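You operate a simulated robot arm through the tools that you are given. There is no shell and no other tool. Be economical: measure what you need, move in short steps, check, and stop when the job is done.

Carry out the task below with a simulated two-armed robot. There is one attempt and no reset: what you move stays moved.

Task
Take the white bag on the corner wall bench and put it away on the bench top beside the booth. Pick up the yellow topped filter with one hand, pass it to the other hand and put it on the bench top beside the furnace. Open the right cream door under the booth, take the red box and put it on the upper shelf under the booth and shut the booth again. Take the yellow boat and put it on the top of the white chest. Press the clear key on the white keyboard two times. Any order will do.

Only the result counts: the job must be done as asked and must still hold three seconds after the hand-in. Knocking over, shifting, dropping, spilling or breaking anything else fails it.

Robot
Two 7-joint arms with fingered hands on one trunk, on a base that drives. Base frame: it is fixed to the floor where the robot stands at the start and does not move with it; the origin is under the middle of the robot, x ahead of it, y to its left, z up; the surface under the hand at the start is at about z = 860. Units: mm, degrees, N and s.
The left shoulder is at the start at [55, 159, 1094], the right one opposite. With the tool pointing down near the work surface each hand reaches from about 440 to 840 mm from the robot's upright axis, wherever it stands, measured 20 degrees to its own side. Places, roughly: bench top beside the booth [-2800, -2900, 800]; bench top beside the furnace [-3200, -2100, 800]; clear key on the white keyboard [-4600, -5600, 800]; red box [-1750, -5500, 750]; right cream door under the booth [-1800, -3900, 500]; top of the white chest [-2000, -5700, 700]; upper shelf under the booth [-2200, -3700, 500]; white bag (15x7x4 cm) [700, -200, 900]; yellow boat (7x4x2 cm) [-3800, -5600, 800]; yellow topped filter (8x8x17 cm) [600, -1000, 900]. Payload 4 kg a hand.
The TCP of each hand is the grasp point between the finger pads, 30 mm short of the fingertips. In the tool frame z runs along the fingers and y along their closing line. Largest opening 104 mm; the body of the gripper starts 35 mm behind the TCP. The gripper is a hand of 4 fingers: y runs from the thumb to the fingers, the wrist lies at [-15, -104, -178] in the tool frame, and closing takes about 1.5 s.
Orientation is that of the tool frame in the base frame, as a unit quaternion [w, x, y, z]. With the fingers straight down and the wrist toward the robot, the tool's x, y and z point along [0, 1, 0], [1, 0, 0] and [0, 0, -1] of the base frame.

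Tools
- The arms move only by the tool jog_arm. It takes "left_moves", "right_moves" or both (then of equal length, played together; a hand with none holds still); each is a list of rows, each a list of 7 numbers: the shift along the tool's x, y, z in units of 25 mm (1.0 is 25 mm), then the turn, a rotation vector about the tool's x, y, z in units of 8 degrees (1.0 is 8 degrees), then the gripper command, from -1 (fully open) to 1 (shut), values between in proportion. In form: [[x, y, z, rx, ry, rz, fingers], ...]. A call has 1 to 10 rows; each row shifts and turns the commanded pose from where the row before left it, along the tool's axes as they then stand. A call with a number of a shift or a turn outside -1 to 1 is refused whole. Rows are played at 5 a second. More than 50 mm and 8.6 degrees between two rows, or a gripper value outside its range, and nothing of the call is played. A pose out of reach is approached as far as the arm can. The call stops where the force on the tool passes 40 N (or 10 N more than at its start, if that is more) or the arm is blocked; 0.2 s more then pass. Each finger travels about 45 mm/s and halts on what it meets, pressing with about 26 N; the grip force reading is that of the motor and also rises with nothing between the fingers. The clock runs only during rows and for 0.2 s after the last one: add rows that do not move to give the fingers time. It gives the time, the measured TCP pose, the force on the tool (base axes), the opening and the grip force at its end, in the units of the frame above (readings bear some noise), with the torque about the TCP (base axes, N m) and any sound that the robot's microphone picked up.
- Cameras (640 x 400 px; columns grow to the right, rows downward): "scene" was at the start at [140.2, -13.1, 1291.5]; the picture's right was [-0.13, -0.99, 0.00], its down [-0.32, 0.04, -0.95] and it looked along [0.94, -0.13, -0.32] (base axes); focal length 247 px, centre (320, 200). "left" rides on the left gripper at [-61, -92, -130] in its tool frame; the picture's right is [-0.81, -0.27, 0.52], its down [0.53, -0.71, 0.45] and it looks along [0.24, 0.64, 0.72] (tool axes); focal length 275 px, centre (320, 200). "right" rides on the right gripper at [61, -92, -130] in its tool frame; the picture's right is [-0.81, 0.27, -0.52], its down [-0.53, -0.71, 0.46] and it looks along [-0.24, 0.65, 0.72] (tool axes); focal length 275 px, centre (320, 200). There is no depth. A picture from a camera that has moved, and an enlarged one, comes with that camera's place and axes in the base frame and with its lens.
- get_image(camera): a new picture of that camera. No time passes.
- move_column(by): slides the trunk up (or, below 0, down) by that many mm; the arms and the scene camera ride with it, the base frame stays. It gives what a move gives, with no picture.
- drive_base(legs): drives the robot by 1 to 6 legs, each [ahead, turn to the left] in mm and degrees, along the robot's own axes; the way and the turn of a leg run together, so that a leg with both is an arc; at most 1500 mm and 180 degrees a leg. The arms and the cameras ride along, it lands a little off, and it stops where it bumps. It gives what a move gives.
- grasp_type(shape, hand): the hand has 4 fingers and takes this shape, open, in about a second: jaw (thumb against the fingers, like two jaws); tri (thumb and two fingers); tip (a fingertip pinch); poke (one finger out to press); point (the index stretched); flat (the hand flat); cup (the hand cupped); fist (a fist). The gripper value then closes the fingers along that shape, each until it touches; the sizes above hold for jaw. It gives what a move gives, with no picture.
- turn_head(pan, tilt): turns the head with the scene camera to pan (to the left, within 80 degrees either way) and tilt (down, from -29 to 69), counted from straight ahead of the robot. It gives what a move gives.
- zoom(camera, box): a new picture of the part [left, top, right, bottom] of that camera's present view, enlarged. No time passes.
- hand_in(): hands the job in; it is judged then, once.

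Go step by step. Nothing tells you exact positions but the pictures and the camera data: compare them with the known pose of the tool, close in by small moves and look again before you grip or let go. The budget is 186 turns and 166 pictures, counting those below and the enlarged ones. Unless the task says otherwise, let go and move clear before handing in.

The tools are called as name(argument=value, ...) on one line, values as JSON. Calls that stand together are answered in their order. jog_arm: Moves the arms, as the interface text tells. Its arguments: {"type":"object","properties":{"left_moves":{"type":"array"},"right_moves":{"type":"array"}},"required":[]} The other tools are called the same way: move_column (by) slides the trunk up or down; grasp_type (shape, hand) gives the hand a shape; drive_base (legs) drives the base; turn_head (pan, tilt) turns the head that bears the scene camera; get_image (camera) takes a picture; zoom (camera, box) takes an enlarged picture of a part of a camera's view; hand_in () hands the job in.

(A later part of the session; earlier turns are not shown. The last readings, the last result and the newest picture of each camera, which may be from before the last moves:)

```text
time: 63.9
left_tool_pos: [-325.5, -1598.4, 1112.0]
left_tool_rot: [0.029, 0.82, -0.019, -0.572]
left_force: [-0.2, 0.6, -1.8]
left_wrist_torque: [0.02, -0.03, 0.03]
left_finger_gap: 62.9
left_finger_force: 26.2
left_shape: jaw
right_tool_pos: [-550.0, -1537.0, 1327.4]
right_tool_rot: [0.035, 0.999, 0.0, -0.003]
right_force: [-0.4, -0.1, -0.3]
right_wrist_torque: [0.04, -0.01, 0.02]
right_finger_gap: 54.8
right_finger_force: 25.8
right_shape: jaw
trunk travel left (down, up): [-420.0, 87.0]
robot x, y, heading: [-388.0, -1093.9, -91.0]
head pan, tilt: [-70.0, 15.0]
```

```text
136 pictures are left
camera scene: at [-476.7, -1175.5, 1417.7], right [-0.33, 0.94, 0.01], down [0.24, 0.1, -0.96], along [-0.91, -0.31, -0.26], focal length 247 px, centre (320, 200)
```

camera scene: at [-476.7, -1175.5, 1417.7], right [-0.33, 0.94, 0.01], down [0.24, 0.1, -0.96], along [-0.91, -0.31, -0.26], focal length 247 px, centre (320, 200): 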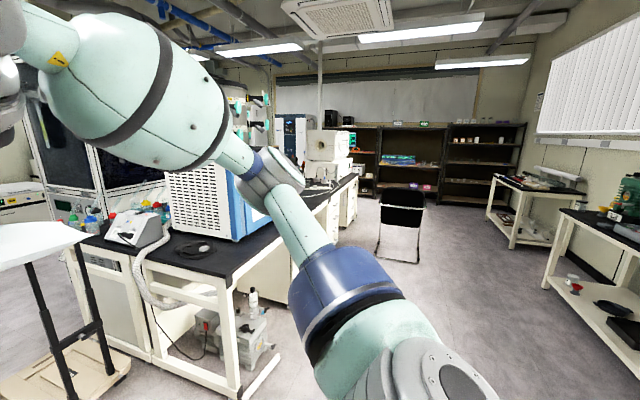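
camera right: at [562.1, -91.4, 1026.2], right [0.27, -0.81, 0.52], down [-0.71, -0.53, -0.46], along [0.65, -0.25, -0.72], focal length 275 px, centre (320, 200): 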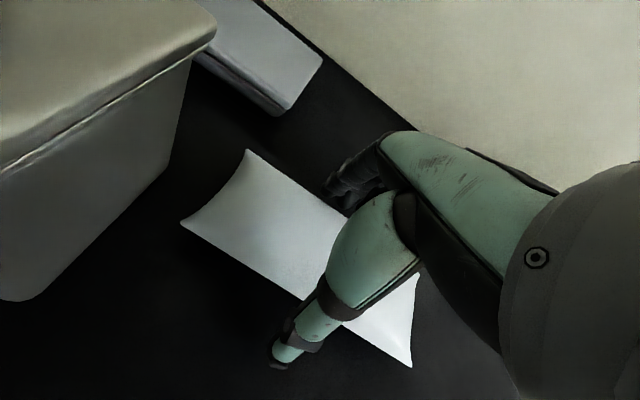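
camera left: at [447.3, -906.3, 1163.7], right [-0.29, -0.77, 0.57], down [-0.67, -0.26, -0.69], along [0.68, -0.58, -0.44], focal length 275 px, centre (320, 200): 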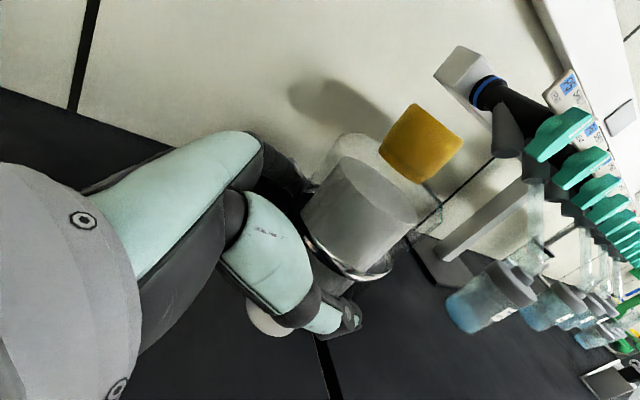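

The island with the furnace runs along -x, its near edge at y≈-1700. I turn to face -x and drive along the aisle.

drive_base(legs=[[0, -88], [1400, 0]])

turn_head(pan=5, tilt=20)

get_image(camera="scene")

turn_head(pan=60, tilt=15)

get_image(camera="scene")

```text
time: 75.7
left_tool_pos: [-2299.0, -1145.7, 1111.3]
left_tool_rot: [0.384, -0.566, 0.592, 0.426]
left_force: [0.2, -0.3, -1.5]
left_wrist_torque: [-0.07, -0.04, 0.01]
left_finger_gap: 62.7
left_finger_force: 25.6
left_shape: jaw
right_tool_pos: [-2238.6, -921.4, 1327.1]
right_tool_rot: [0.023, 0.707, -0.706, -0.027]
right_force: [0.1, -0.8, 0.1]
right_wrist_torque: [0.0, 0.01, 0.0]
right_finger_gap: 54.4
right_finger_force: 26.3
right_shape: jaw
trunk travel left (down, up): [-420.0, 87.0]
robot x, y, heading: [-1796.4, -1083.5, 179.7]
head pan, tilt: [-70.0, 15.0]
```

```text
time: 77.2
left_tool_pos: [-2287.4, -1145.9, 1117.2]
left_tool_rot: [0.38, -0.564, 0.595, 0.43]
left_force: [0.7, 0.3, -2.5]
left_wrist_torque: [-0.07, 0.0, -0.01]
left_finger_gap: 62.7
left_finger_force: 26.2
left_shape: jaw
right_tool_pos: [-2222.1, -923.9, 1331.3]
right_tool_rot: [0.027, 0.708, -0.705, -0.032]
right_force: [0.9, 0.1, -0.4]
right_wrist_torque: [-0.02, 0.02, 0.02]
right_finger_gap: 54.5
right_finger_force: 25.6
right_shape: jaw
trunk travel left (down, up): [-420.0, 87.0]
robot x, y, heading: [-1794.1, -1081.7, 179.4]
head pan, tilt: [5.0, 20.0]
```

```text
135 pictures are left
camera scene: at [-1936.5, -1091.8, 1408.8], right [-0.08, 1.0, 0.0], down [0.35, 0.03, -0.94], along [-0.93, -0.07, -0.35], focal length 247 px, centre (320, 200)
```

scene: 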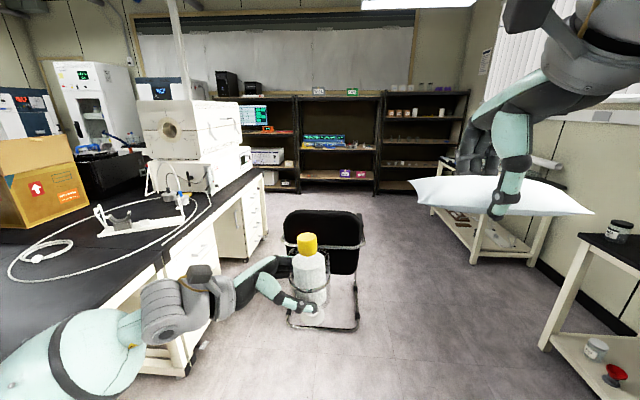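

```text
time: 78.4
left_tool_pos: [-2285.4, -1147.1, 1117.4]
left_tool_rot: [0.38, -0.564, 0.594, 0.429]
left_force: [0.3, -0.3, -2.2]
left_wrist_torque: [-0.03, 0.02, -0.01]
left_finger_gap: 62.7
left_finger_force: 26.0
left_shape: jaw
right_tool_pos: [-2222.8, -922.0, 1332.5]
right_tool_rot: [0.027, 0.707, -0.706, -0.032]
right_force: [-0.7, -0.4, 0.5]
right_wrist_torque: [-0.01, 0.03, 0.0]
right_finger_gap: 54.5
right_finger_force: 25.9
right_shape: jaw
trunk travel left (down, up): [-420.0, 87.0]
robot x, y, heading: [-1795.6, -1086.3, 179.3]
head pan, tilt: [60.0, 15.0]
```

```text
134 pictures are left
camera scene: at [-1891.8, -1165.0, 1417.5], right [-0.86, 0.51, -0.01], down [0.15, 0.22, -0.96], along [-0.49, -0.83, -0.27], focal length 247 px, centre (320, 200)
```

scene: 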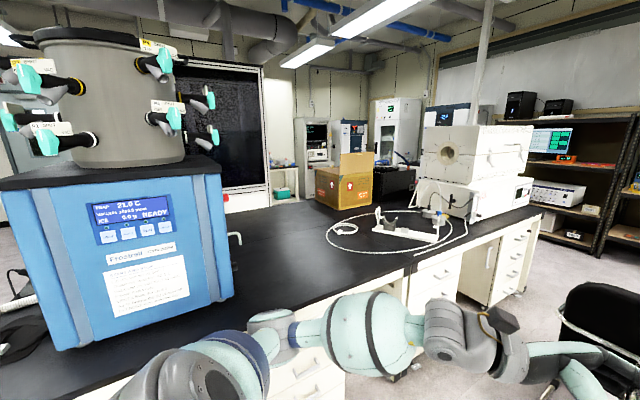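

The furnace is the white tube furnace near (-3450,-2050); a chair blocks at (-3200..-3650, -950..-1390). I'll go around the chair to the west side to find the bench beside the booth and put the bag down first.

drive_base(legs=[[0, -30], [1080, 0], [0, 30], [1450, 0], [0, 90]])

turn_head(pan=10, tilt=15)

get_image(camera="scene")

turn_head(pan=60, tilt=15)

get_image(camera="scene")

```text
time: 99.4
left_tool_pos: [-4084.1, -1047.3, 1116.7]
left_tool_rot: [0.047, 0.819, -0.003, -0.571]
left_force: [0.1, 0.1, -2.2]
left_wrist_torque: [-0.02, -0.01, -0.02]
left_finger_gap: 62.6
left_finger_force: 25.9
left_shape: jaw
right_tool_pos: [-4310.4, -993.6, 1331.9]
right_tool_rot: [0.041, 0.999, 0.023, -0.003]
right_force: [-0.4, 0.6, -0.3]
right_wrist_torque: [-0.01, 0.0, 0.03]
right_finger_gap: 54.2
right_finger_force: 25.8
right_shape: jaw
trunk travel left (down, up): [-420.0, 87.0]
robot x, y, heading: [-4184.8, -558.9, -88.1]
head pan, tilt: [60.0, 15.0]
```

```text
time: 100.5
left_tool_pos: [-4085.4, -1032.9, 1121.9]
left_tool_rot: [0.052, 0.819, -0.007, -0.571]
left_force: [0.7, -0.2, -1.8]
left_wrist_torque: [-0.01, -0.01, 0.02]
left_finger_gap: 62.5
left_finger_force: 26.2
left_shape: jaw
right_tool_pos: [-4311.9, -977.5, 1335.6]
right_tool_rot: [0.048, 0.999, 0.022, -0.002]
right_force: [0.3, 0.6, 0.2]
right_wrist_torque: [0.04, -0.02, 0.02]
right_finger_gap: 54.2
right_finger_force: 25.6
right_shape: jaw
trunk travel left (down, up): [-420.0, 87.0]
robot x, y, heading: [-4182.1, -559.3, -87.7]
head pan, tilt: [10.0, 15.0]
```

```text
133 pictures are left
camera scene: at [-4161.1, -701.9, 1416.8], right [-0.98, -0.21, 0.0], down [-0.05, 0.27, -0.96], along [0.2, -0.94, -0.27], focal length 247 px, centre (320, 200)
```

scene: 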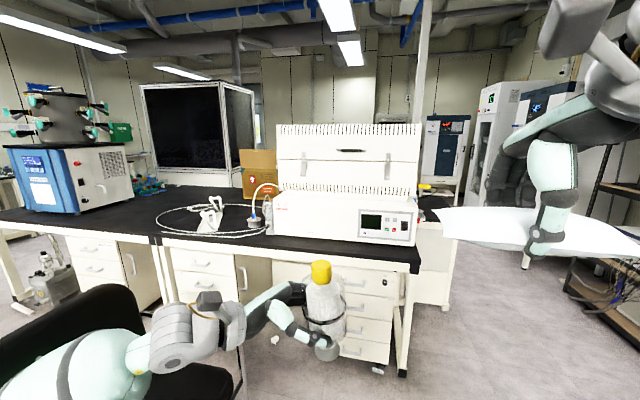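

```text
time: 101.7
left_tool_pos: [-4085.1, -1032.9, 1123.0]
left_tool_rot: [0.053, 0.819, -0.007, -0.571]
left_force: [0.5, -1.3, -1.7]
left_wrist_torque: [0.02, -0.03, 0.03]
left_finger_gap: 62.4
left_finger_force: 26.1
left_shape: jaw
right_tool_pos: [-4313.6, -976.6, 1335.8]
right_tool_rot: [0.047, 0.999, 0.022, -0.002]
right_force: [0.3, -0.6, 0.2]
right_wrist_torque: [0.0, -0.03, -0.01]
right_finger_gap: 54.1
right_finger_force: 25.6
right_shape: jaw
trunk travel left (down, up): [-420.0, 87.0]
robot x, y, heading: [-4183.3, -558.3, -88.1]
head pan, tilt: [60.0, 15.0]
```

```text
132 pictures are left
camera scene: at [-4097.9, -653.8, 1417.5], right [-0.47, -0.88, -0.01], down [-0.23, 0.14, -0.96], along [0.85, -0.45, -0.27], focal length 247 px, centre (320, 200)
```

scene: 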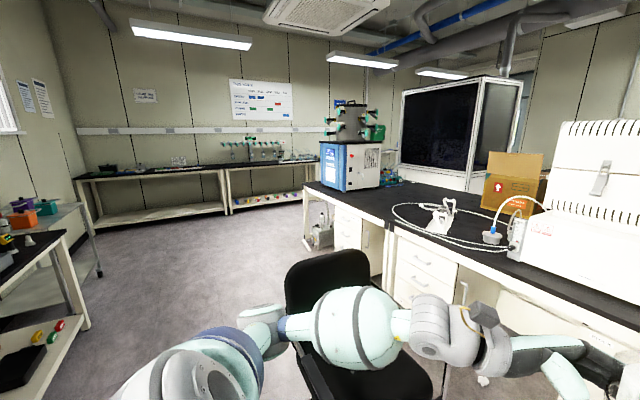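

The bench extends west to x≈-4360. I'll go around its west end, looking before continuing south.

drive_base(legs=[[0, -48], [1400, 0], [0, 46]])

turn_head(pan=25, tilt=18)

get_image(camera="scene")

```text
time: 114.1
left_tool_pos: [-5126.5, -1995.9, 1122.3]
left_tool_rot: [0.037, 0.819, -0.03, -0.572]
left_force: [0.4, -0.6, -1.5]
left_wrist_torque: [0.0, -0.06, 0.0]
left_finger_gap: 61.9
left_finger_force: 26.3
left_shape: jaw
right_tool_pos: [-5351.1, -1928.3, 1337.3]
right_tool_rot: [0.046, 0.999, -0.004, -0.004]
right_force: [-0.5, 0.6, -0.7]
right_wrist_torque: [-0.02, -0.05, 0.01]
right_finger_gap: 54.0
right_finger_force: 25.8
right_shape: jaw
trunk travel left (down, up): [-420.0, 87.0]
robot x, y, heading: [-5206.2, -1516.0, -91.2]
head pan, tilt: [60.0, 15.0]
```

```text
time: 115.1
left_tool_pos: [-5126.6, -1983.9, 1129.7]
left_tool_rot: [0.042, 0.818, -0.034, -0.573]
left_force: [0.6, 0.4, -2.7]
left_wrist_torque: [0.0, -0.04, 0.04]
left_finger_gap: 62.0
left_finger_force: 26.2
left_shape: jaw
right_tool_pos: [-5351.1, -1911.4, 1341.5]
right_tool_rot: [0.054, 0.999, -0.005, -0.005]
right_force: [-0.3, -0.1, -0.8]
right_wrist_torque: [0.0, -0.04, 0.02]
right_finger_gap: 54.0
right_finger_force: 26.0
right_shape: jaw
trunk travel left (down, up): [-420.0, 87.0]
robot x, y, heading: [-5206.1, -1521.3, -91.2]
head pan, tilt: [25.0, 18.0]
```

```text
131 pictures are left
camera scene: at [-5167.4, -1653.1, 1412.2], right [-0.91, -0.4, -0.01], down [-0.12, 0.3, -0.95], along [0.38, -0.87, -0.32], focal length 247 px, centre (320, 200)
```

scene: 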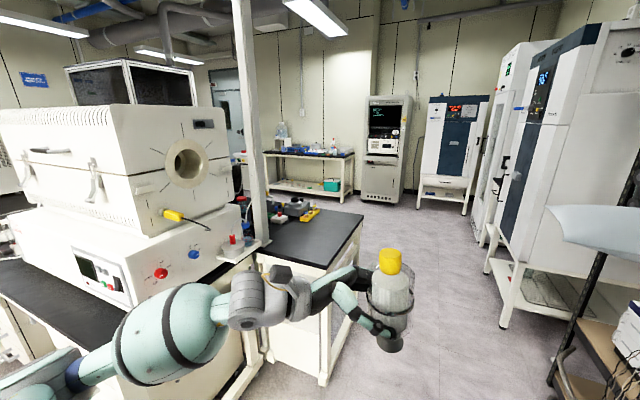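

Corridor continues south between the table and the fridges. Drive down it to y≈-3600 and look east.

drive_base(legs=[[1400, 0.5], [700, 0.5]])

turn_head(pan=70, tilt=15)

get_image(camera="scene")

turn_head(pan=10, tilt=15)

get_image(camera="scene")

```text
time: 126.0
left_tool_pos: [-5185.0, -4052.9, 1124.9]
left_tool_rot: [0.038, 0.815, -0.036, -0.577]
left_force: [0.7, -0.4, -2.3]
left_wrist_torque: [0.03, -0.05, -0.02]
left_finger_gap: 61.9
left_finger_force: 26.2
left_shape: jaw
right_tool_pos: [-5400.2, -3976.7, 1343.1]
right_tool_rot: [0.057, 0.998, -0.005, -0.015]
right_force: [-1.2, 0.1, 0.7]
right_wrist_torque: [0.01, -0.1, 0.04]
right_finger_gap: 53.7
right_finger_force: 25.7
right_shape: jaw
trunk travel left (down, up): [-420.0, 87.0]
robot x, y, heading: [-5268.9, -3582.9, -91.9]
head pan, tilt: [25.0, 18.0]
stopped in leg 2: the robot was blocked; the commanded pose is now the measured one
```

```text
time: 127.1
left_tool_pos: [-5185.8, -4053.0, 1126.5]
left_tool_rot: [0.038, 0.815, -0.036, -0.578]
left_force: [-0.4, -0.3, -1.6]
left_wrist_torque: [0.03, -0.02, -0.01]
left_finger_gap: 62.3
left_finger_force: 26.1
left_shape: jaw
right_tool_pos: [-5401.8, -3979.1, 1341.7]
right_tool_rot: [0.054, 0.998, -0.007, -0.013]
right_force: [-0.8, -0.5, 0.2]
right_wrist_torque: [0.01, 0.01, 0.0]
right_finger_gap: 54.0
right_finger_force: 26.3
right_shape: jaw
trunk travel left (down, up): [-420.0, 87.0]
robot x, y, heading: [-5269.3, -3583.6, -91.5]
head pan, tilt: [70.0, 15.0]
```

```text
130 pictures are left
camera scene: at [-5165.5, -3630.0, 1418.2], right [-0.37, -0.93, 0.02], down [-0.25, 0.08, -0.96], along [0.89, -0.36, -0.26], focal length 247 px, centre (320, 200)
```

scene: 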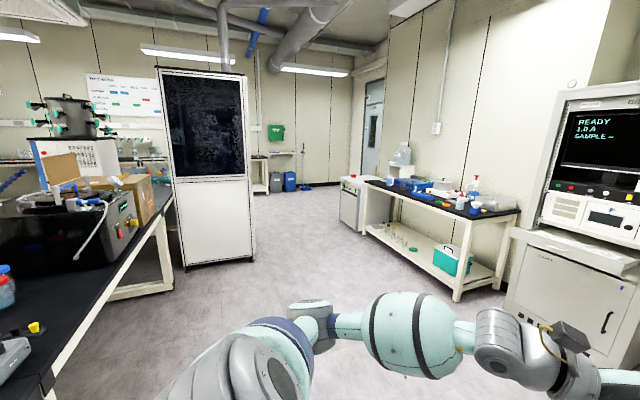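

```text
time: 128.4
left_tool_pos: [-5184.2, -4054.0, 1126.8]
left_tool_rot: [0.037, 0.815, -0.036, -0.577]
left_force: [-0.2, -0.1, -1.6]
left_wrist_torque: [0.01, -0.01, 0.04]
left_finger_gap: 61.8
left_finger_force: 26.0
left_shape: jaw
right_tool_pos: [-5402.1, -3979.5, 1342.5]
right_tool_rot: [0.055, 0.998, -0.006, -0.013]
right_force: [0.4, 0.2, -0.7]
right_wrist_torque: [-0.02, 0.01, 0.02]
right_finger_gap: 54.1
right_finger_force: 26.3
right_shape: jaw
trunk travel left (down, up): [-420.0, 87.0]
robot x, y, heading: [-5272.6, -3585.3, -91.8]
head pan, tilt: [10.0, 15.0]
```

```text
129 pictures are left
camera scene: at [-5238.7, -3687.9, 1420.0], right [-0.99, -0.14, 0.01], down [-0.05, 0.24, -0.97], along [0.14, -0.96, -0.25], focal length 247 px, centre (320, 200)
```

scene: 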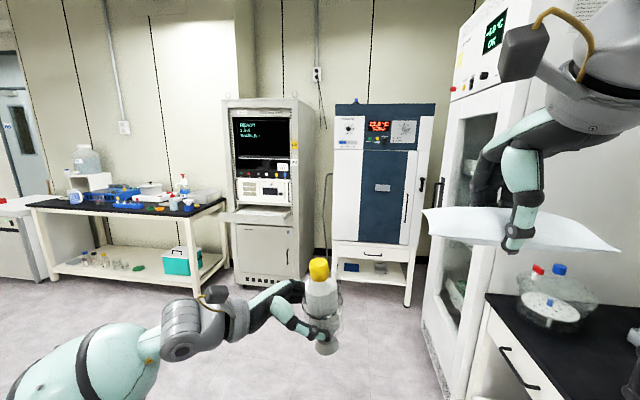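

I bumped slightly near the right-hand counter; I back off. The booth is at x -1500..-2500, y -3180..-3890, and the bench beside it ends near (-2600,-3080). Drive east along its south side.

drive_base(legs=[[-80, 0], [0, 86], [1200, 0], [1050, 0], [0, 95]])

turn_head(pan=0, tilt=22)

get_image(camera="scene")

```text
time: 129.1
left_tool_pos: [-5188.8, -4063.7, 1118.5]
left_tool_rot: [0.03, 0.816, -0.031, -0.576]
left_force: [-0.2, -0.6, -2.5]
left_wrist_torque: [0.01, -0.03, -0.03]
left_finger_gap: 62.0
left_finger_force: 25.7
left_shape: jaw
right_tool_pos: [-5405.6, -3994.1, 1336.7]
right_tool_rot: [0.047, 0.999, -0.006, -0.012]
right_force: [0.3, -0.3, 0.1]
right_wrist_torque: [-0.03, 0.01, -0.04]
right_finger_gap: 53.7
right_finger_force: 25.9
right_shape: jaw
trunk travel left (down, up): [-420.0, 87.0]
robot x, y, heading: [-5265.7, -3580.7, -92.0]
head pan, tilt: [10.0, 15.0]
stopped in leg 1: the robot was blocked; the commanded pose is now the measured one
```

```text
time: 129.8
left_tool_pos: [-5188.1, -4065.3, 1119.5]
left_tool_rot: [0.03, 0.816, -0.032, -0.576]
left_force: [-0.7, -1.1, -1.4]
left_wrist_torque: [-0.02, 0.03, 0.02]
left_finger_gap: 61.9
left_finger_force: 25.8
left_shape: jaw
right_tool_pos: [-5407.0, -3994.4, 1336.5]
right_tool_rot: [0.048, 0.999, -0.008, -0.012]
right_force: [-0.6, 0.4, 0.0]
right_wrist_torque: [0.0, -0.01, 0.0]
right_finger_gap: 53.8
right_finger_force: 26.0
right_shape: jaw
trunk travel left (down, up): [-420.0, 87.0]
robot x, y, heading: [-5268.3, -3579.6, -91.9]
head pan, tilt: [0.0, 22.0]
```

```text
128 pictures are left
camera scene: at [-5258.6, -3688.1, 1408.5], right [-1.0, 0.03, 0.01], down [0.0, 0.36, -0.93], along [-0.03, -0.93, -0.36], focal length 247 px, centre (320, 200)
```

scene: 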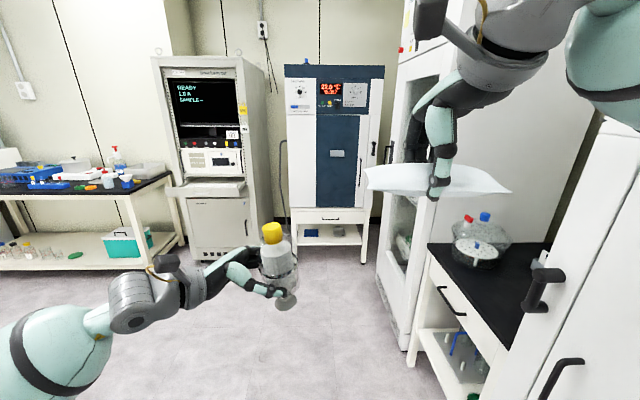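

turn_head(pan=-75, tilt=40)

get_image(camera="scene")

turn_head(pan=78, tilt=45)

get_image(camera="scene")

```text
time: 131.3
left_tool_pos: [-5187.9, -4065.1, 1119.3]
left_tool_rot: [0.03, 0.816, -0.031, -0.577]
left_force: [-0.3, 0.0, -1.8]
left_wrist_torque: [-0.02, 0.0, -0.01]
left_finger_gap: 62.0
left_finger_force: 25.5
left_shape: jaw
right_tool_pos: [-5406.0, -3994.2, 1335.0]
right_tool_rot: [0.047, 0.999, -0.008, -0.011]
right_force: [1.0, -0.1, 0.0]
right_wrist_torque: [-0.02, 0.01, -0.01]
right_finger_gap: 53.5
right_finger_force: 25.9
right_shape: jaw
trunk travel left (down, up): [-420.0, 87.0]
robot x, y, heading: [-5266.7, -3582.1, -91.9]
head pan, tilt: [-75.0, 40.0]
```

```text
127 pictures are left
camera scene: at [-5338.6, -3615.4, 1380.3], right [-0.23, 0.97, -0.01], down [0.62, 0.14, -0.77], along [-0.75, -0.18, -0.63], focal length 247 px, centre (320, 200)
```

scene: 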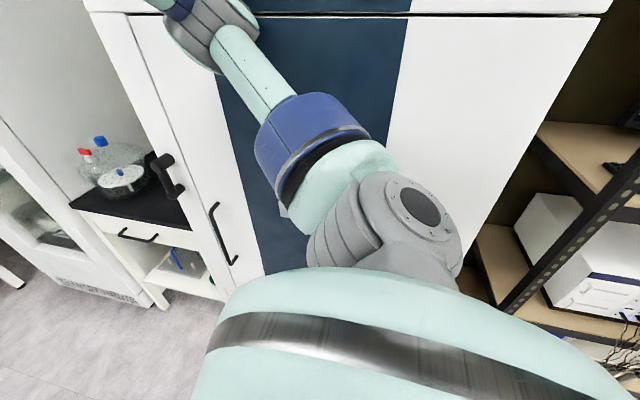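

```text
time: 133.7
left_tool_pos: [-5187.5, -4063.9, 1118.2]
left_tool_rot: [0.03, 0.816, -0.031, -0.577]
left_force: [-0.4, -0.3, -2.6]
left_wrist_torque: [0.0, -0.01, 0.01]
left_finger_gap: 62.0
left_finger_force: 25.6
left_shape: jaw
right_tool_pos: [-5406.0, -3994.8, 1336.6]
right_tool_rot: [0.048, 0.999, -0.009, -0.012]
right_force: [0.3, 0.2, -0.2]
right_wrist_torque: [0.01, -0.01, -0.02]
right_finger_gap: 53.8
right_finger_force: 25.7
right_shape: jaw
trunk travel left (down, up): [-420.0, 87.0]
robot x, y, heading: [-5265.6, -3575.6, -91.9]
head pan, tilt: [78.0, 45.0]
```

```text
126 pictures are left
camera scene: at [-5177.0, -3615.8, 1371.4], right [-0.24, -0.97, 0.01], down [-0.69, 0.16, -0.7], along [0.68, -0.18, -0.71], focal length 247 px, centre (320, 200)
```

scene: 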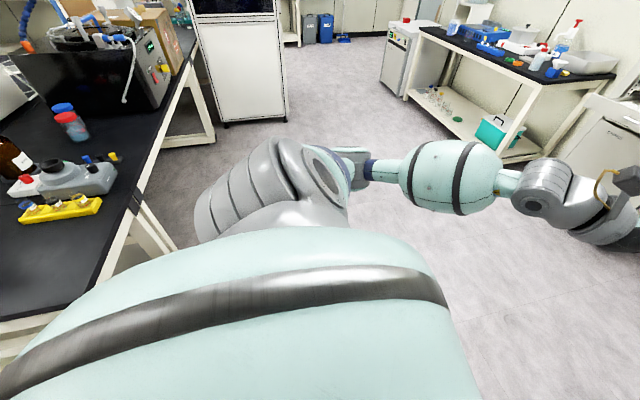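

The right elbow is very close to the fridge; turning left moves it away. Try turning in place, then drive east.

drive_base(legs=[[0, 40], [150, 0], [0, 48]])

turn_head(pan=0, tilt=20)

get_image(camera="scene")

```text
time: 139.9
left_tool_pos: [-4680.5, -3620.4, 1115.7]
left_tool_rot: [0.426, 0.598, 0.56, -0.383]
left_force: [0.1, -0.1, -1.7]
left_wrist_torque: [0.04, 0.02, -0.01]
left_finger_gap: 61.7
left_finger_force: 25.7
left_shape: jaw
right_tool_pos: [-4750.1, -3842.5, 1332.2]
right_tool_rot: [0.037, 0.71, 0.702, 0.027]
right_force: [0.1, 0.2, 0.4]
right_wrist_torque: [0.02, 0.02, 0.04]
right_finger_gap: 53.7
right_finger_force: 25.8
right_shape: jaw
trunk travel left (down, up): [-420.0, 87.0]
robot x, y, heading: [-5172.6, -3699.8, -1.6]
head pan, tilt: [78.0, 45.0]
```

```text
time: 141.4
left_tool_pos: [-4695.2, -3619.0, 1123.3]
left_tool_rot: [0.429, 0.601, 0.556, -0.381]
left_force: [0.0, -0.2, -2.4]
left_wrist_torque: [0.02, -0.01, -0.03]
left_finger_gap: 61.6
left_finger_force: 26.0
left_shape: jaw
right_tool_pos: [-4766.8, -3842.9, 1336.6]
right_tool_rot: [0.041, 0.71, 0.702, 0.03]
right_force: [-0.3, 0.7, -0.5]
right_wrist_torque: [0.0, -0.01, 0.01]
right_finger_gap: 53.7
right_finger_force: 25.7
right_shape: jaw
trunk travel left (down, up): [-420.0, 87.0]
robot x, y, heading: [-5173.4, -3703.1, -1.5]
head pan, tilt: [0.0, 20.0]
```

```text
125 pictures are left
camera scene: at [-5033.1, -3706.6, 1408.8], right [-0.02, -1.0, 0.0], down [-0.35, 0.01, -0.94], along [0.93, -0.02, -0.35], focal length 247 px, centre (320, 200)
```

scene: 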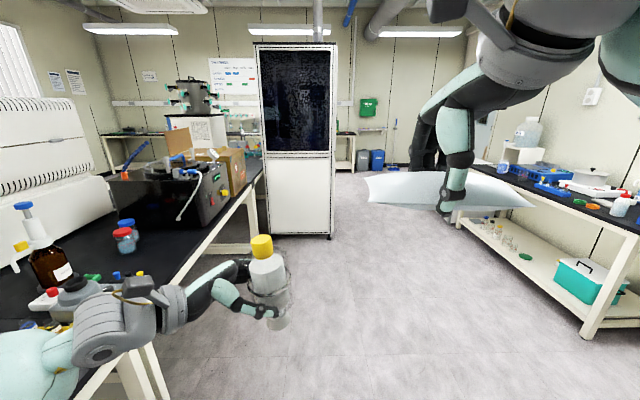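

drive_base(legs=[[1150, 0.5], [1120, 0.5], [0, 91]])

turn_head(pan=0, tilt=25)

get_image(camera="scene")

```text
time: 151.8
left_tool_pos: [-2660.9, -3657.5, 1133.7]
left_tool_rot: [0.435, 0.605, 0.551, -0.375]
left_force: [0.0, 0.2, -1.2]
left_wrist_torque: [0.0, 0.02, -0.03]
left_finger_gap: 60.8
left_finger_force: 26.4
left_shape: jaw
right_tool_pos: [-2728.8, -3877.6, 1345.9]
right_tool_rot: [0.052, 0.704, 0.707, 0.04]
right_force: [0.7, -0.7, 0.7]
right_wrist_torque: [-0.02, 0.03, -0.02]
right_finger_gap: 53.6
right_finger_force: 25.8
right_shape: jaw
trunk travel left (down, up): [-420.0, 87.0]
robot x, y, heading: [-3110.5, -3744.4, -0.9]
head pan, tilt: [0.0, 20.0]
stopped in leg 2: the force on the tool passed its limit at 74 N (the readings are from after the stop); the commanded pose is now the measured one
```

```text
time: 152.5
left_tool_pos: [-2659.8, -3658.1, 1133.4]
left_tool_rot: [0.434, 0.606, 0.551, -0.376]
left_force: [0.6, -0.2, -1.9]
left_wrist_torque: [0.03, 0.01, -0.02]
left_finger_gap: 60.9
left_finger_force: 26.3
left_shape: jaw
right_tool_pos: [-2726.7, -3879.6, 1344.8]
right_tool_rot: [0.051, 0.705, 0.706, 0.039]
right_force: [-0.1, -0.1, -0.4]
right_wrist_torque: [-0.01, 0.03, 0.02]
right_finger_gap: 53.7
right_finger_force: 26.4
right_shape: jaw
trunk travel left (down, up): [-420.0, 87.0]
robot x, y, heading: [-3107.5, -3742.6, -0.5]
head pan, tilt: [0.0, 25.0]
```

```text
124 pictures are left
camera scene: at [-2964.7, -3745.6, 1400.5], right [-0.01, -1.0, 0.0], down [-0.44, 0.01, -0.9], along [0.9, -0.01, -0.44], focal length 247 px, centre (320, 200)
```

scene: 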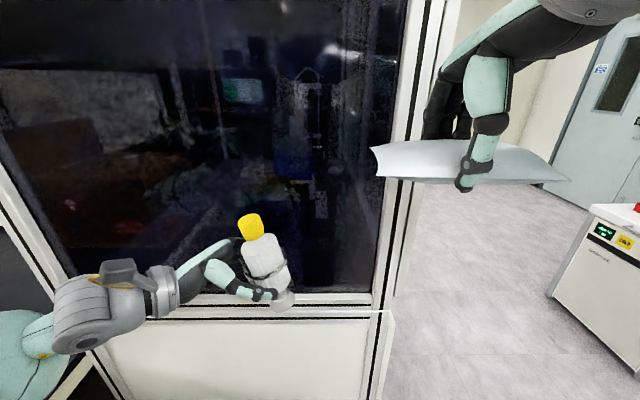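

The left hand/filter touched the booth glass; it's still held. Back away and turn north.

drive_base(legs=[[-150, 0], [0, 91]])

turn_head(pan=-10, tilt=25)

get_image(camera="scene")

get_image(camera="left")

```text
time: 158.4
left_tool_pos: [-3339.7, -3293.5, 1134.4]
left_tool_rot: [0.573, 0.041, 0.817, 0.042]
left_force: [0.0, -0.6, -1.9]
left_wrist_torque: [0.01, 0.04, 0.02]
left_finger_gap: 60.7
left_finger_force: 26.0
left_shape: jaw
right_tool_pos: [-3119.2, -3361.7, 1346.0]
right_tool_rot: [0.009, 0.002, 0.998, 0.064]
right_force: [-0.3, 0.1, -0.5]
right_wrist_torque: [-0.01, 0.03, 0.06]
right_finger_gap: 53.8
right_finger_force: 26.3
right_shape: jaw
trunk travel left (down, up): [-420.0, 87.0]
robot x, y, heading: [-3246.0, -3738.0, 89.2]
head pan, tilt: [0.0, 25.0]
```

```text
time: 159.1
left_tool_pos: [-3340.2, -3306.6, 1139.1]
left_tool_rot: [0.573, 0.046, 0.817, 0.047]
left_force: [-0.5, -0.2, -1.5]
left_wrist_torque: [0.01, 0.0, 0.0]
left_finger_gap: 61.0
left_finger_force: 26.2
left_shape: jaw
right_tool_pos: [-3120.1, -3377.8, 1350.9]
right_tool_rot: [0.01, 0.002, 0.997, 0.07]
right_force: [0.8, -0.6, 0.2]
right_wrist_torque: [0.0, -0.01, 0.01]
right_finger_gap: 53.2
right_finger_force: 26.1
right_shape: jaw
trunk travel left (down, up): [-420.0, 87.0]
robot x, y, heading: [-3248.0, -3741.4, 89.0]
head pan, tilt: [-10.0, 25.0]
```

```text
123 pictures are left
camera scene: at [-3228.7, -3602.4, 1400.7], right [0.98, -0.19, 0.0], down [-0.08, -0.43, -0.9], along [0.17, 0.88, -0.43], focal length 247 px, centre (320, 200)
```

scene: 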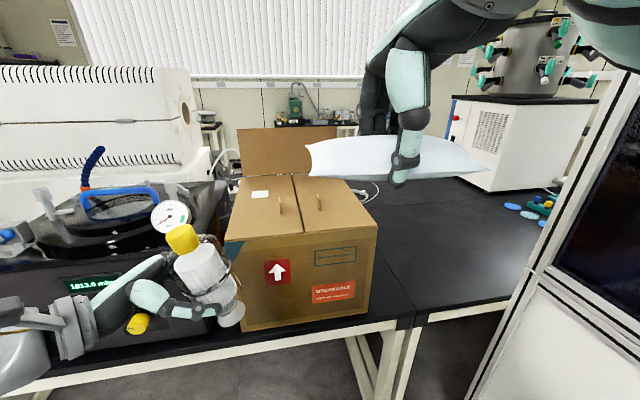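

```text
122 pictures are left
camera left: at [-3443.7, -3409.1, 1228.8], right [0.76, -0.36, 0.55], down [0.23, -0.63, -0.74], along [0.61, 0.69, -0.39], focal length 275 px, centre (320, 200)
```

left: 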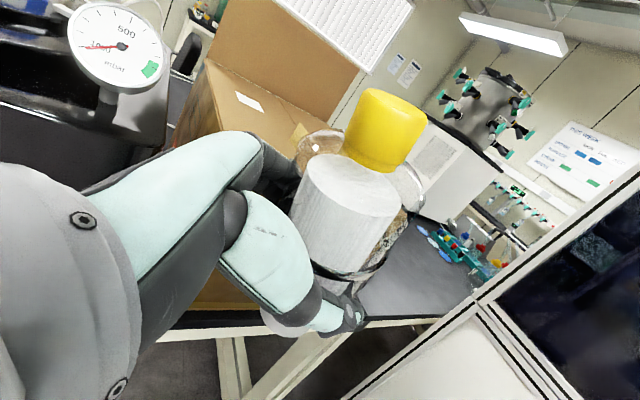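

Filter has tilted a bit but is held. Free bench right of the carton, around (-2790,-2980), suits the bag. Raise the left hand above the carton, shift east by backing, then approach.

jog_arm(left_moves=[[-0.94, 0, -0.34, 0, 0, 0, 1], [-0.94, 0, -0.34, 0, 0, 0, 1], [-0.94, 0, -0.34, 0, 0, 0, 1], [-0.94, 0, -0.34, 0, 0, 0, 1], [-0.94, 0, -0.34, 0, 0, 0, 1], [-0.5, 0, -0.17, 0, 0, 0, 1]])

drive_base(legs=[[0, 91], [-215, 0], [0, -90]])

get_image(camera="scene")

```text
time: 160.5
left_tool_pos: [-3338.5, -3325.4, 1277.3]
left_tool_rot: [0.572, 0.045, 0.817, 0.047]
left_force: [-0.5, 0.4, -2.4]
left_wrist_torque: [0.0, 0.06, 0.05]
left_finger_gap: 61.0
left_finger_force: 25.7
left_shape: jaw
right_tool_pos: [-3118.1, -3378.6, 1350.3]
right_tool_rot: [0.008, 0.002, 0.997, 0.071]
right_force: [-0.1, -0.8, 0.6]
right_wrist_torque: [0.04, -0.02, -0.01]
right_finger_gap: 53.5
right_finger_force: 26.0
right_shape: jaw
trunk travel left (down, up): [-420.0, 87.0]
robot x, y, heading: [-3246.8, -3741.0, 89.0]
head pan, tilt: [-10.0, 25.0]
```

```text
time: 171.4
left_tool_pos: [-3150.8, -3310.8, 1269.3]
left_tool_rot: [0.579, 0.03, 0.813, 0.05]
left_force: [-0.6, 0.3, -2.6]
left_wrist_torque: [-0.03, -0.04, -0.02]
left_finger_gap: 60.1
left_finger_force: 26.0
left_shape: jaw
right_tool_pos: [-2935.1, -3358.0, 1347.6]
right_tool_rot: [0.02, -0.017, 0.998, 0.065]
right_force: [-0.4, 0.9, 0.2]
right_wrist_torque: [0.03, 0.01, 0.01]
right_finger_gap: 53.1
right_finger_force: 25.8
right_shape: jaw
trunk travel left (down, up): [-420.0, 87.0]
robot x, y, heading: [-3037.7, -3736.6, 91.0]
head pan, tilt: [-10.0, 25.0]
```

```text
121 pictures are left
camera scene: at [-3044.9, -3583.3, 1399.2], right [0.99, -0.16, 0.02], down [-0.05, -0.44, -0.9], along [0.15, 0.88, -0.44], focal length 247 px, centre (320, 200)
```

scene: 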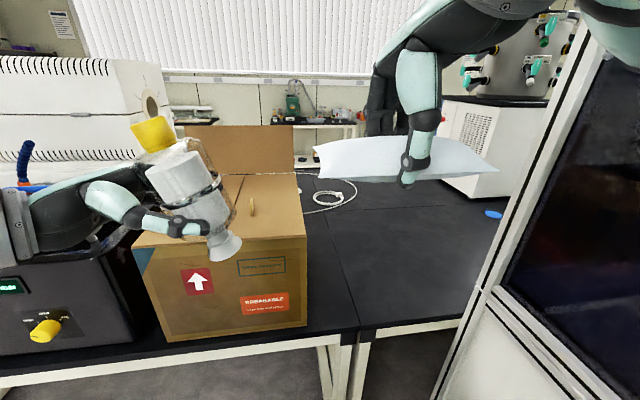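

The filter is slowly tilting in the left grip, so I'll move on quickly: go forward and extend the right hand over the free bench.

drive_base(legs=[[140, 0]])

jog_arm(right_moves=[[-0.5, 1, 0.4, 0, 0, 0, 1], [-0.5, 1, 0.4, 0, 0, 0, 1], [-0.5, 1, 0.4, 0, 0, 0, 1], [-0.5, 1, 0.8, 0, 0, 0, 1], [-0.5, 1, 1, 0, 0, 0, 1], [-0.5, 1, 1, 0, 0, 0, 1], [-0.5, 1, 1, 0, 0, 0, 1], [0, 0.6, 1, 0, 0, 0, 1], [0, 0, 1, 0, 0, 0, 1], [0, 0, 1, 0, 0, 0, 1]])

get_image(camera="scene")

get_image(camera="right")

```text
time: 172.8
left_tool_pos: [-3148.6, -3188.3, 1277.7]
left_tool_rot: [0.577, 0.036, 0.814, 0.058]
left_force: [-0.5, 0.3, -3.7]
left_wrist_torque: [-0.01, 0.01, 0.0]
left_finger_gap: 60.1
left_finger_force: 25.6
left_shape: jaw
right_tool_pos: [-2934.5, -3237.4, 1353.5]
right_tool_rot: [0.02, -0.017, 0.997, 0.073]
right_force: [-0.6, -0.4, -1.1]
right_wrist_torque: [0.01, -0.03, 0.03]
right_finger_gap: 53.2
right_finger_force: 25.7
right_shape: jaw
trunk travel left (down, up): [-420.0, 87.0]
robot x, y, heading: [-3035.9, -3591.1, 90.9]
head pan, tilt: [-10.0, 25.0]
```

```text
time: 174.7
left_tool_pos: [-3189.0, -3173.1, 1280.7]
left_tool_rot: [0.583, 0.034, 0.808, 0.072]
left_force: [1.6, 1.7, -2.6]
left_wrist_torque: [-0.02, -0.01, -0.05]
left_finger_gap: 59.9
left_finger_force: 26.1
left_shape: jaw
right_tool_pos: [-2898.1, -3000.1, 1249.5]
right_tool_rot: [0.032, -0.035, 0.995, 0.091]
right_force: [0.2, 2.2, -1.7]
right_wrist_torque: [-0.1, 0.02, 0.05]
right_finger_gap: 53.2
right_finger_force: 26.2
right_shape: jaw
trunk travel left (down, up): [-420.0, 87.0]
robot x, y, heading: [-3043.3, -3547.9, 99.2]
head pan, tilt: [-10.0, 25.0]
stopped in row 9 (left hand): the arm was blocked; the commanded pose is now the measured one
```

```text
120 pictures are left
camera scene: at [-3121.4, -3461.7, 1404.3], right [1.0, -0.01, 0.06], down [0.05, -0.4, -0.92], along [0.03, 0.92, -0.4], focal length 247 px, centre (320, 200)
```

scene: 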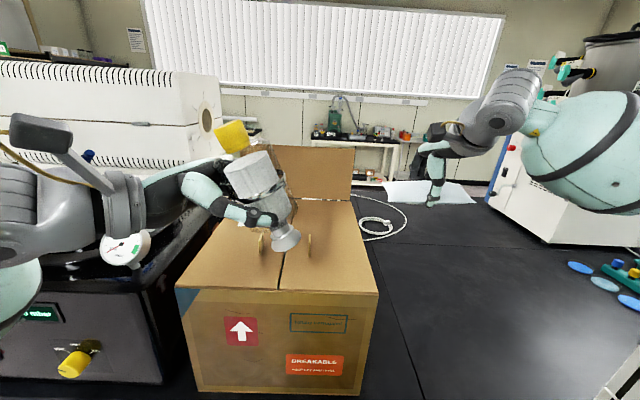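

```text
119 pictures are left
camera right: at [-2958.6, -3119.0, 1356.6], right [0.76, 0.23, 0.61], down [0.61, -0.58, -0.54], along [0.24, 0.78, -0.58], focal length 275 px, centre (320, 200)
```

right: 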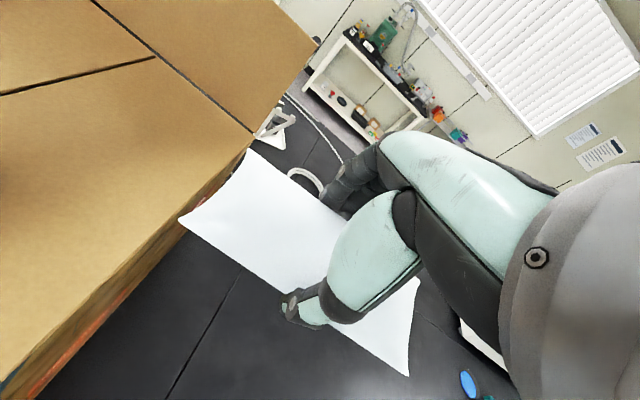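

The right elbow seems to have pressed against the booth and swung the base. Retract the right hand, raise the left, and look.

jog_arm(right_moves=[[0.3, -1, -0.3, 0, 0, 0, 1], [0.5, -1, -0.3, 0, 0, 0, 1], [0.5, -1, -0.3, 0, 0, 0, 1], [0.5, -1, -0.3, 0, 0, 0, 1], [0.5, -1, -0.5, 0, 0, 0, 1], [0.5, -1, -0.5, 0, 0, 0, 1], [0, -1, -0.5, 0, 0, 0, 1], [0, -1, -0.5, 0, 0, 0, 1]])

turn_head(pan=45, tilt=35)

get_image(camera="scene")

turn_head(pan=-65, tilt=30)

get_image(camera="scene")

```text
time: 176.7
left_tool_pos: [-3174.5, -3175.0, 1280.0]
left_tool_rot: [0.575, 0.016, 0.814, 0.077]
left_force: [-0.5, 0.1, -2.5]
left_wrist_torque: [0.0, -0.01, -0.01]
left_finger_gap: 59.7
left_finger_force: 26.3
left_shape: jaw
right_tool_pos: [-2945.2, -3213.8, 1280.0]
right_tool_rot: [0.023, -0.058, 0.994, 0.085]
right_force: [-0.5, 0.3, -0.7]
right_wrist_torque: [-0.01, 0.02, 0.02]
right_finger_gap: 53.2
right_finger_force: 25.5
right_shape: jaw
trunk travel left (down, up): [-420.0, 87.0]
robot x, y, heading: [-3044.3, -3563.0, 99.2]
head pan, tilt: [-10.0, 25.0]
stopped in row 8 (right hand): the arm was blocked; the commanded pose is now the measured one
```

```text
time: 177.9
left_tool_pos: [-3175.1, -3175.9, 1279.3]
left_tool_rot: [0.574, 0.015, 0.815, 0.077]
left_force: [0.4, 0.5, -2.1]
left_wrist_torque: [0.01, 0.0, -0.01]
left_finger_gap: 59.6
left_finger_force: 26.1
left_shape: jaw
right_tool_pos: [-2944.0, -3213.6, 1278.2]
right_tool_rot: [0.022, -0.058, 0.994, 0.085]
right_force: [0.3, -0.3, -0.1]
right_wrist_torque: [0.01, 0.04, 0.01]
right_finger_gap: 53.0
right_finger_force: 25.7
right_shape: jaw
trunk travel left (down, up): [-420.0, 87.0]
robot x, y, heading: [-3040.7, -3563.2, 98.8]
head pan, tilt: [45.0, 35.0]
```

```text
118 pictures are left
camera scene: at [-3141.4, -3514.3, 1386.7], right [0.59, 0.81, 0.03], down [0.48, -0.32, -0.82], along [-0.65, 0.5, -0.57], focal length 247 px, centre (320, 200)
```

scene: 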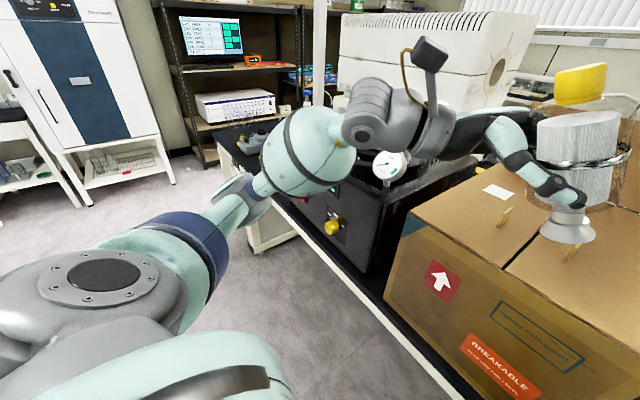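

```text
time: 179.8
left_tool_pos: [-3174.9, -3175.5, 1278.1]
left_tool_rot: [0.574, 0.015, 0.815, 0.078]
left_force: [-0.1, -0.1, -2.6]
left_wrist_torque: [0.0, 0.02, 0.03]
left_finger_gap: 59.7
left_finger_force: 26.1
left_shape: jaw
right_tool_pos: [-2945.2, -3213.0, 1278.8]
right_tool_rot: [0.022, -0.057, 0.995, 0.083]
right_force: [0.1, -0.5, -0.3]
right_wrist_torque: [0.01, -0.03, -0.02]
right_finger_gap: 53.4
right_finger_force: 26.0
right_shape: jaw
trunk travel left (down, up): [-420.0, 87.0]
robot x, y, heading: [-3043.4, -3562.0, 99.0]
head pan, tilt: [-65.0, 30.0]
```

```text
117 pictures are left
camera scene: at [-2995.5, -3516.0, 1397.2], right [0.56, -0.83, -0.01], down [-0.4, -0.26, -0.88], along [0.73, 0.49, -0.47], focal length 247 px, centre (320, 200)
```

scene: 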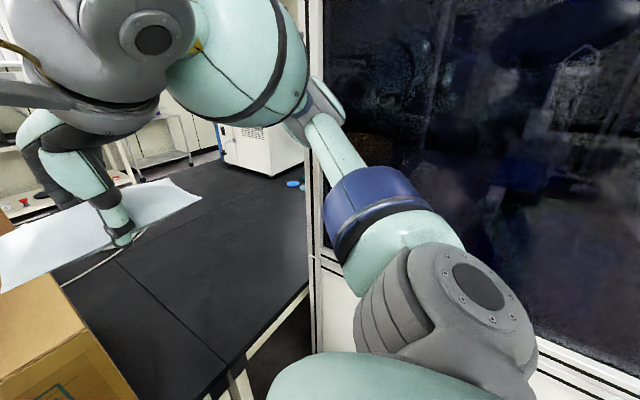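

The elbow rests on the booth glass. I lift the left hand a bit, turn left away from the glass, move west, and come back with a better angle.

jog_arm(left_moves=[[-0.94, 0, -0.34, 0, 0, 0, 1], [-0.94, 0, -0.34, 0, 0, 0, 1]])

drive_base(legs=[[0, 78], [220, 0]])

get_image(camera="scene")

turn_head(pan=20, tilt=30)

get_image(camera="scene")

```text
time: 180.6
left_tool_pos: [-3176.0, -3170.1, 1325.2]
left_tool_rot: [0.575, 0.012, 0.815, 0.072]
left_force: [0.1, 0.5, -1.6]
left_wrist_torque: [-0.02, -0.01, 0.01]
left_finger_gap: 59.8
left_finger_force: 26.7
left_shape: jaw
right_tool_pos: [-2947.5, -3200.9, 1277.1]
right_tool_rot: [0.022, -0.06, 0.995, 0.082]
right_force: [-0.4, -0.3, -0.1]
right_wrist_torque: [0.01, -0.02, -0.02]
right_finger_gap: 53.1
right_finger_force: 25.9
right_shape: jaw
trunk travel left (down, up): [-420.0, 87.0]
robot x, y, heading: [-3044.7, -3561.9, 99.0]
head pan, tilt: [-65.0, 30.0]
stopped in row 2 (left hand): the arm was blocked; the commanded pose is now the measured one
```

```text
time: 186.2
left_tool_pos: [-3688.7, -3545.5, 1321.4]
left_tool_rot: [0.406, -0.495, 0.656, 0.4]
left_force: [-0.3, -0.6, -1.8]
left_wrist_torque: [-0.03, 0.01, 0.01]
left_finger_gap: 59.5
left_finger_force: 26.3
left_shape: jaw
right_tool_pos: [-3601.4, -3330.4, 1267.3]
right_tool_rot: [-0.034, -0.653, 0.754, 0.064]
right_force: [0.2, 0.2, -0.1]
right_wrist_torque: [0.01, 0.0, 0.04]
right_finger_gap: 53.0
right_finger_force: 26.3
right_shape: jaw
trunk travel left (down, up): [-420.0, 87.0]
robot x, y, heading: [-3261.1, -3540.7, 174.1]
head pan, tilt: [-65.0, 30.0]
```

```text
116 pictures are left
camera scene: at [-3338.4, -3451.6, 1393.6], right [0.94, 0.33, 0.01], down [0.17, -0.47, -0.86], along [-0.28, 0.82, -0.5], focal length 247 px, centre (320, 200)
```

scene: 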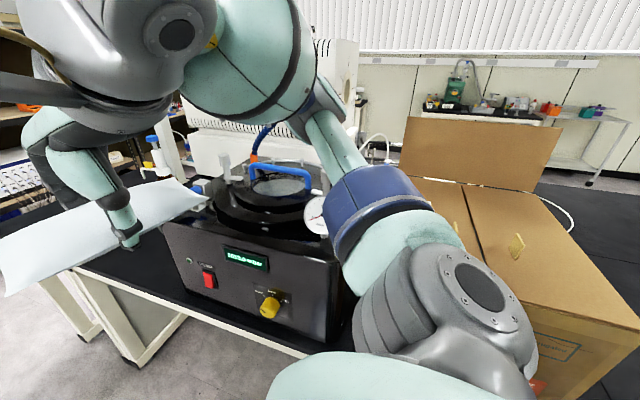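

```text
time: 187.8
left_tool_pos: [-3674.5, -3546.2, 1325.5]
left_tool_rot: [0.403, -0.493, 0.658, 0.403]
left_force: [-0.5, -0.3, -2.0]
left_wrist_torque: [0.01, -0.01, 0.01]
left_finger_gap: 59.6
left_finger_force: 26.4
left_shape: jaw
right_tool_pos: [-3588.4, -3329.3, 1269.3]
right_tool_rot: [-0.038, -0.652, 0.754, 0.069]
right_force: [-0.2, 0.4, -0.9]
right_wrist_torque: [0.0, -0.01, 0.05]
right_finger_gap: 53.0
right_finger_force: 25.6
right_shape: jaw
trunk travel left (down, up): [-420.0, 87.0]
robot x, y, heading: [-3266.7, -3540.9, 174.1]
head pan, tilt: [20.0, 30.0]
```

```text
115 pictures are left
camera scene: at [-3399.1, -3559.0, 1392.8], right [-0.24, 0.97, 0.0], down [0.5, 0.12, -0.86], along [-0.83, -0.21, -0.51], focal length 247 px, centre (320, 200)
```

scene: 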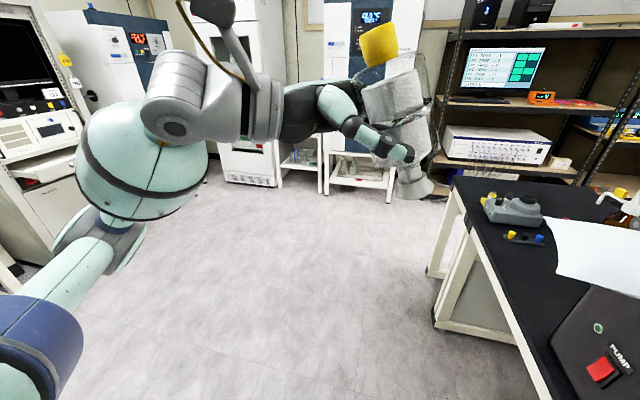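

All clear so far. Turn to heading ~75° so the right hand faces the free bench spot while keeping the elbow off the booth.

drive_base(legs=[[0, -98]])

turn_head(pan=-20, tilt=30)

get_image(camera="scene")

```text
time: 193.1
left_tool_pos: [-3203.2, -3142.6, 1327.6]
left_tool_rot: [0.567, 0.182, 0.802, -0.044]
left_force: [0.0, 0.0, -2.1]
left_wrist_torque: [0.02, 0.01, 0.01]
left_finger_gap: 59.7
left_finger_force: 26.3
left_shape: jaw
right_tool_pos: [-3003.3, -3261.2, 1270.4]
right_tool_rot: [0.026, 0.149, 0.986, 0.075]
right_force: [-0.6, -0.6, 0.7]
right_wrist_torque: [-0.01, -0.01, 0.01]
right_finger_gap: 53.1
right_finger_force: 26.0
right_shape: jaw
trunk travel left (down, up): [-420.0, 87.0]
robot x, y, heading: [-3277.4, -3540.8, 75.0]
head pan, tilt: [20.0, 30.0]
```

```text
time: 194.2
left_tool_pos: [-3206.9, -3151.9, 1329.8]
left_tool_rot: [0.568, 0.185, 0.801, -0.041]
left_force: [0.6, -0.4, -2.4]
left_wrist_torque: [-0.01, 0.02, 0.02]
left_finger_gap: 59.4
left_finger_force: 26.0
left_shape: jaw
right_tool_pos: [-3006.2, -3270.6, 1273.1]
right_tool_rot: [0.028, 0.149, 0.985, 0.081]
right_force: [-0.1, 0.1, -0.7]
right_wrist_torque: [-0.02, 0.0, 0.01]
right_finger_gap: 53.1
right_finger_force: 26.2
right_shape: jaw
trunk travel left (down, up): [-420.0, 87.0]
robot x, y, heading: [-3275.2, -3546.4, 75.6]
head pan, tilt: [-20.0, 30.0]
```

```text
114 pictures are left
camera scene: at [-3210.6, -3422.6, 1392.9], right [0.82, -0.57, 0.0], down [-0.29, -0.42, -0.86], along [0.49, 0.7, -0.51], focal length 247 px, centre (320, 200)
```

scene: 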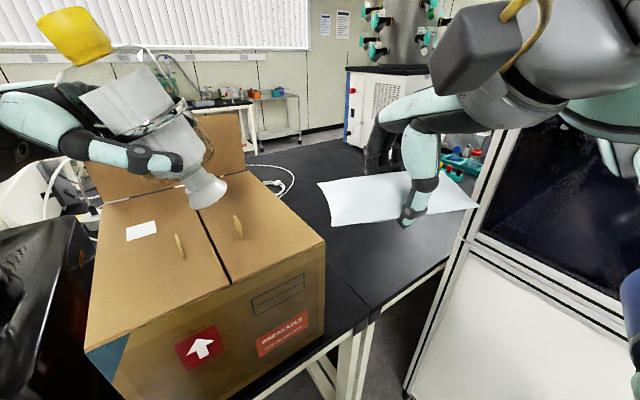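

Right hand is tilted ~10°; I level it while extending toward (-2830,-3000).

jog_arm(right_moves=[[-0.35, 1, 0, 0.3, 0, 0, 1], [-0.35, 1, 0, 0.3, 0, 0, 1], [-0.35, 1, 0, 0.3, 0, 0, 1], [-0.35, 1, 0, 0.3, 0, 0, 1], [-0.35, 1, 0, 0, 0, 0, 1], [-0.35, 1, 0, 0, 0, 0, 1], [-0.35, 1, 0, 0, 0, 0, 1], [-0.35, 1, 0.3, 0, 0, 0, 1], [-0.35, 1, 0.6, 0, 0, 0, 1], [-0.35, 1, 0.9, 0, 0, 0, 1]])

get_image(camera="scene")

get_image(camera="right")

```text
time: 196.4
left_tool_pos: [-3207.6, -3152.3, 1330.1]
left_tool_rot: [0.568, 0.185, 0.801, -0.04]
left_force: [0.5, 0.6, -2.7]
left_wrist_torque: [0.0, 0.01, 0.0]
left_finger_gap: 59.3
left_finger_force: 26.1
left_shape: jaw
right_tool_pos: [-2848.7, -3060.0, 1242.9]
right_tool_rot: [0.016, 0.151, 0.988, -0.004]
right_force: [-0.2, 0.1, 0.1]
right_wrist_torque: [0.04, -0.01, -0.03]
right_finger_gap: 53.2
right_finger_force: 26.1
right_shape: jaw
trunk travel left (down, up): [-420.0, 87.0]
robot x, y, heading: [-3274.9, -3537.9, 74.9]
head pan, tilt: [-20.0, 30.0]
```

```text
113 pictures are left
camera scene: at [-3210.7, -3422.6, 1392.9], right [0.82, -0.57, 0.0], down [-0.29, -0.42, -0.86], along [0.49, 0.7, -0.51], focal length 247 px, centre (320, 200)
```

scene: 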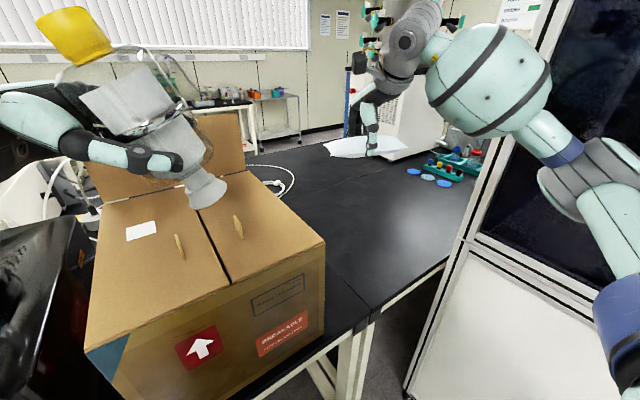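

```text
112 pictures are left
camera right: at [-2937.2, -3126.7, 1371.6], right [0.84, 0.03, 0.54], down [0.31, -0.84, -0.44], along [0.45, 0.53, -0.72], focal length 275 px, centre (320, 200)
```

right: 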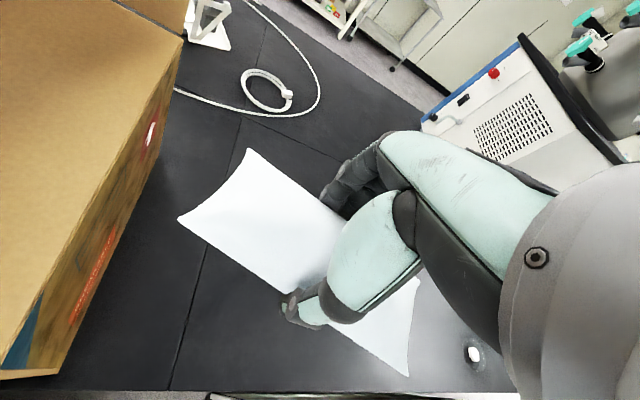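

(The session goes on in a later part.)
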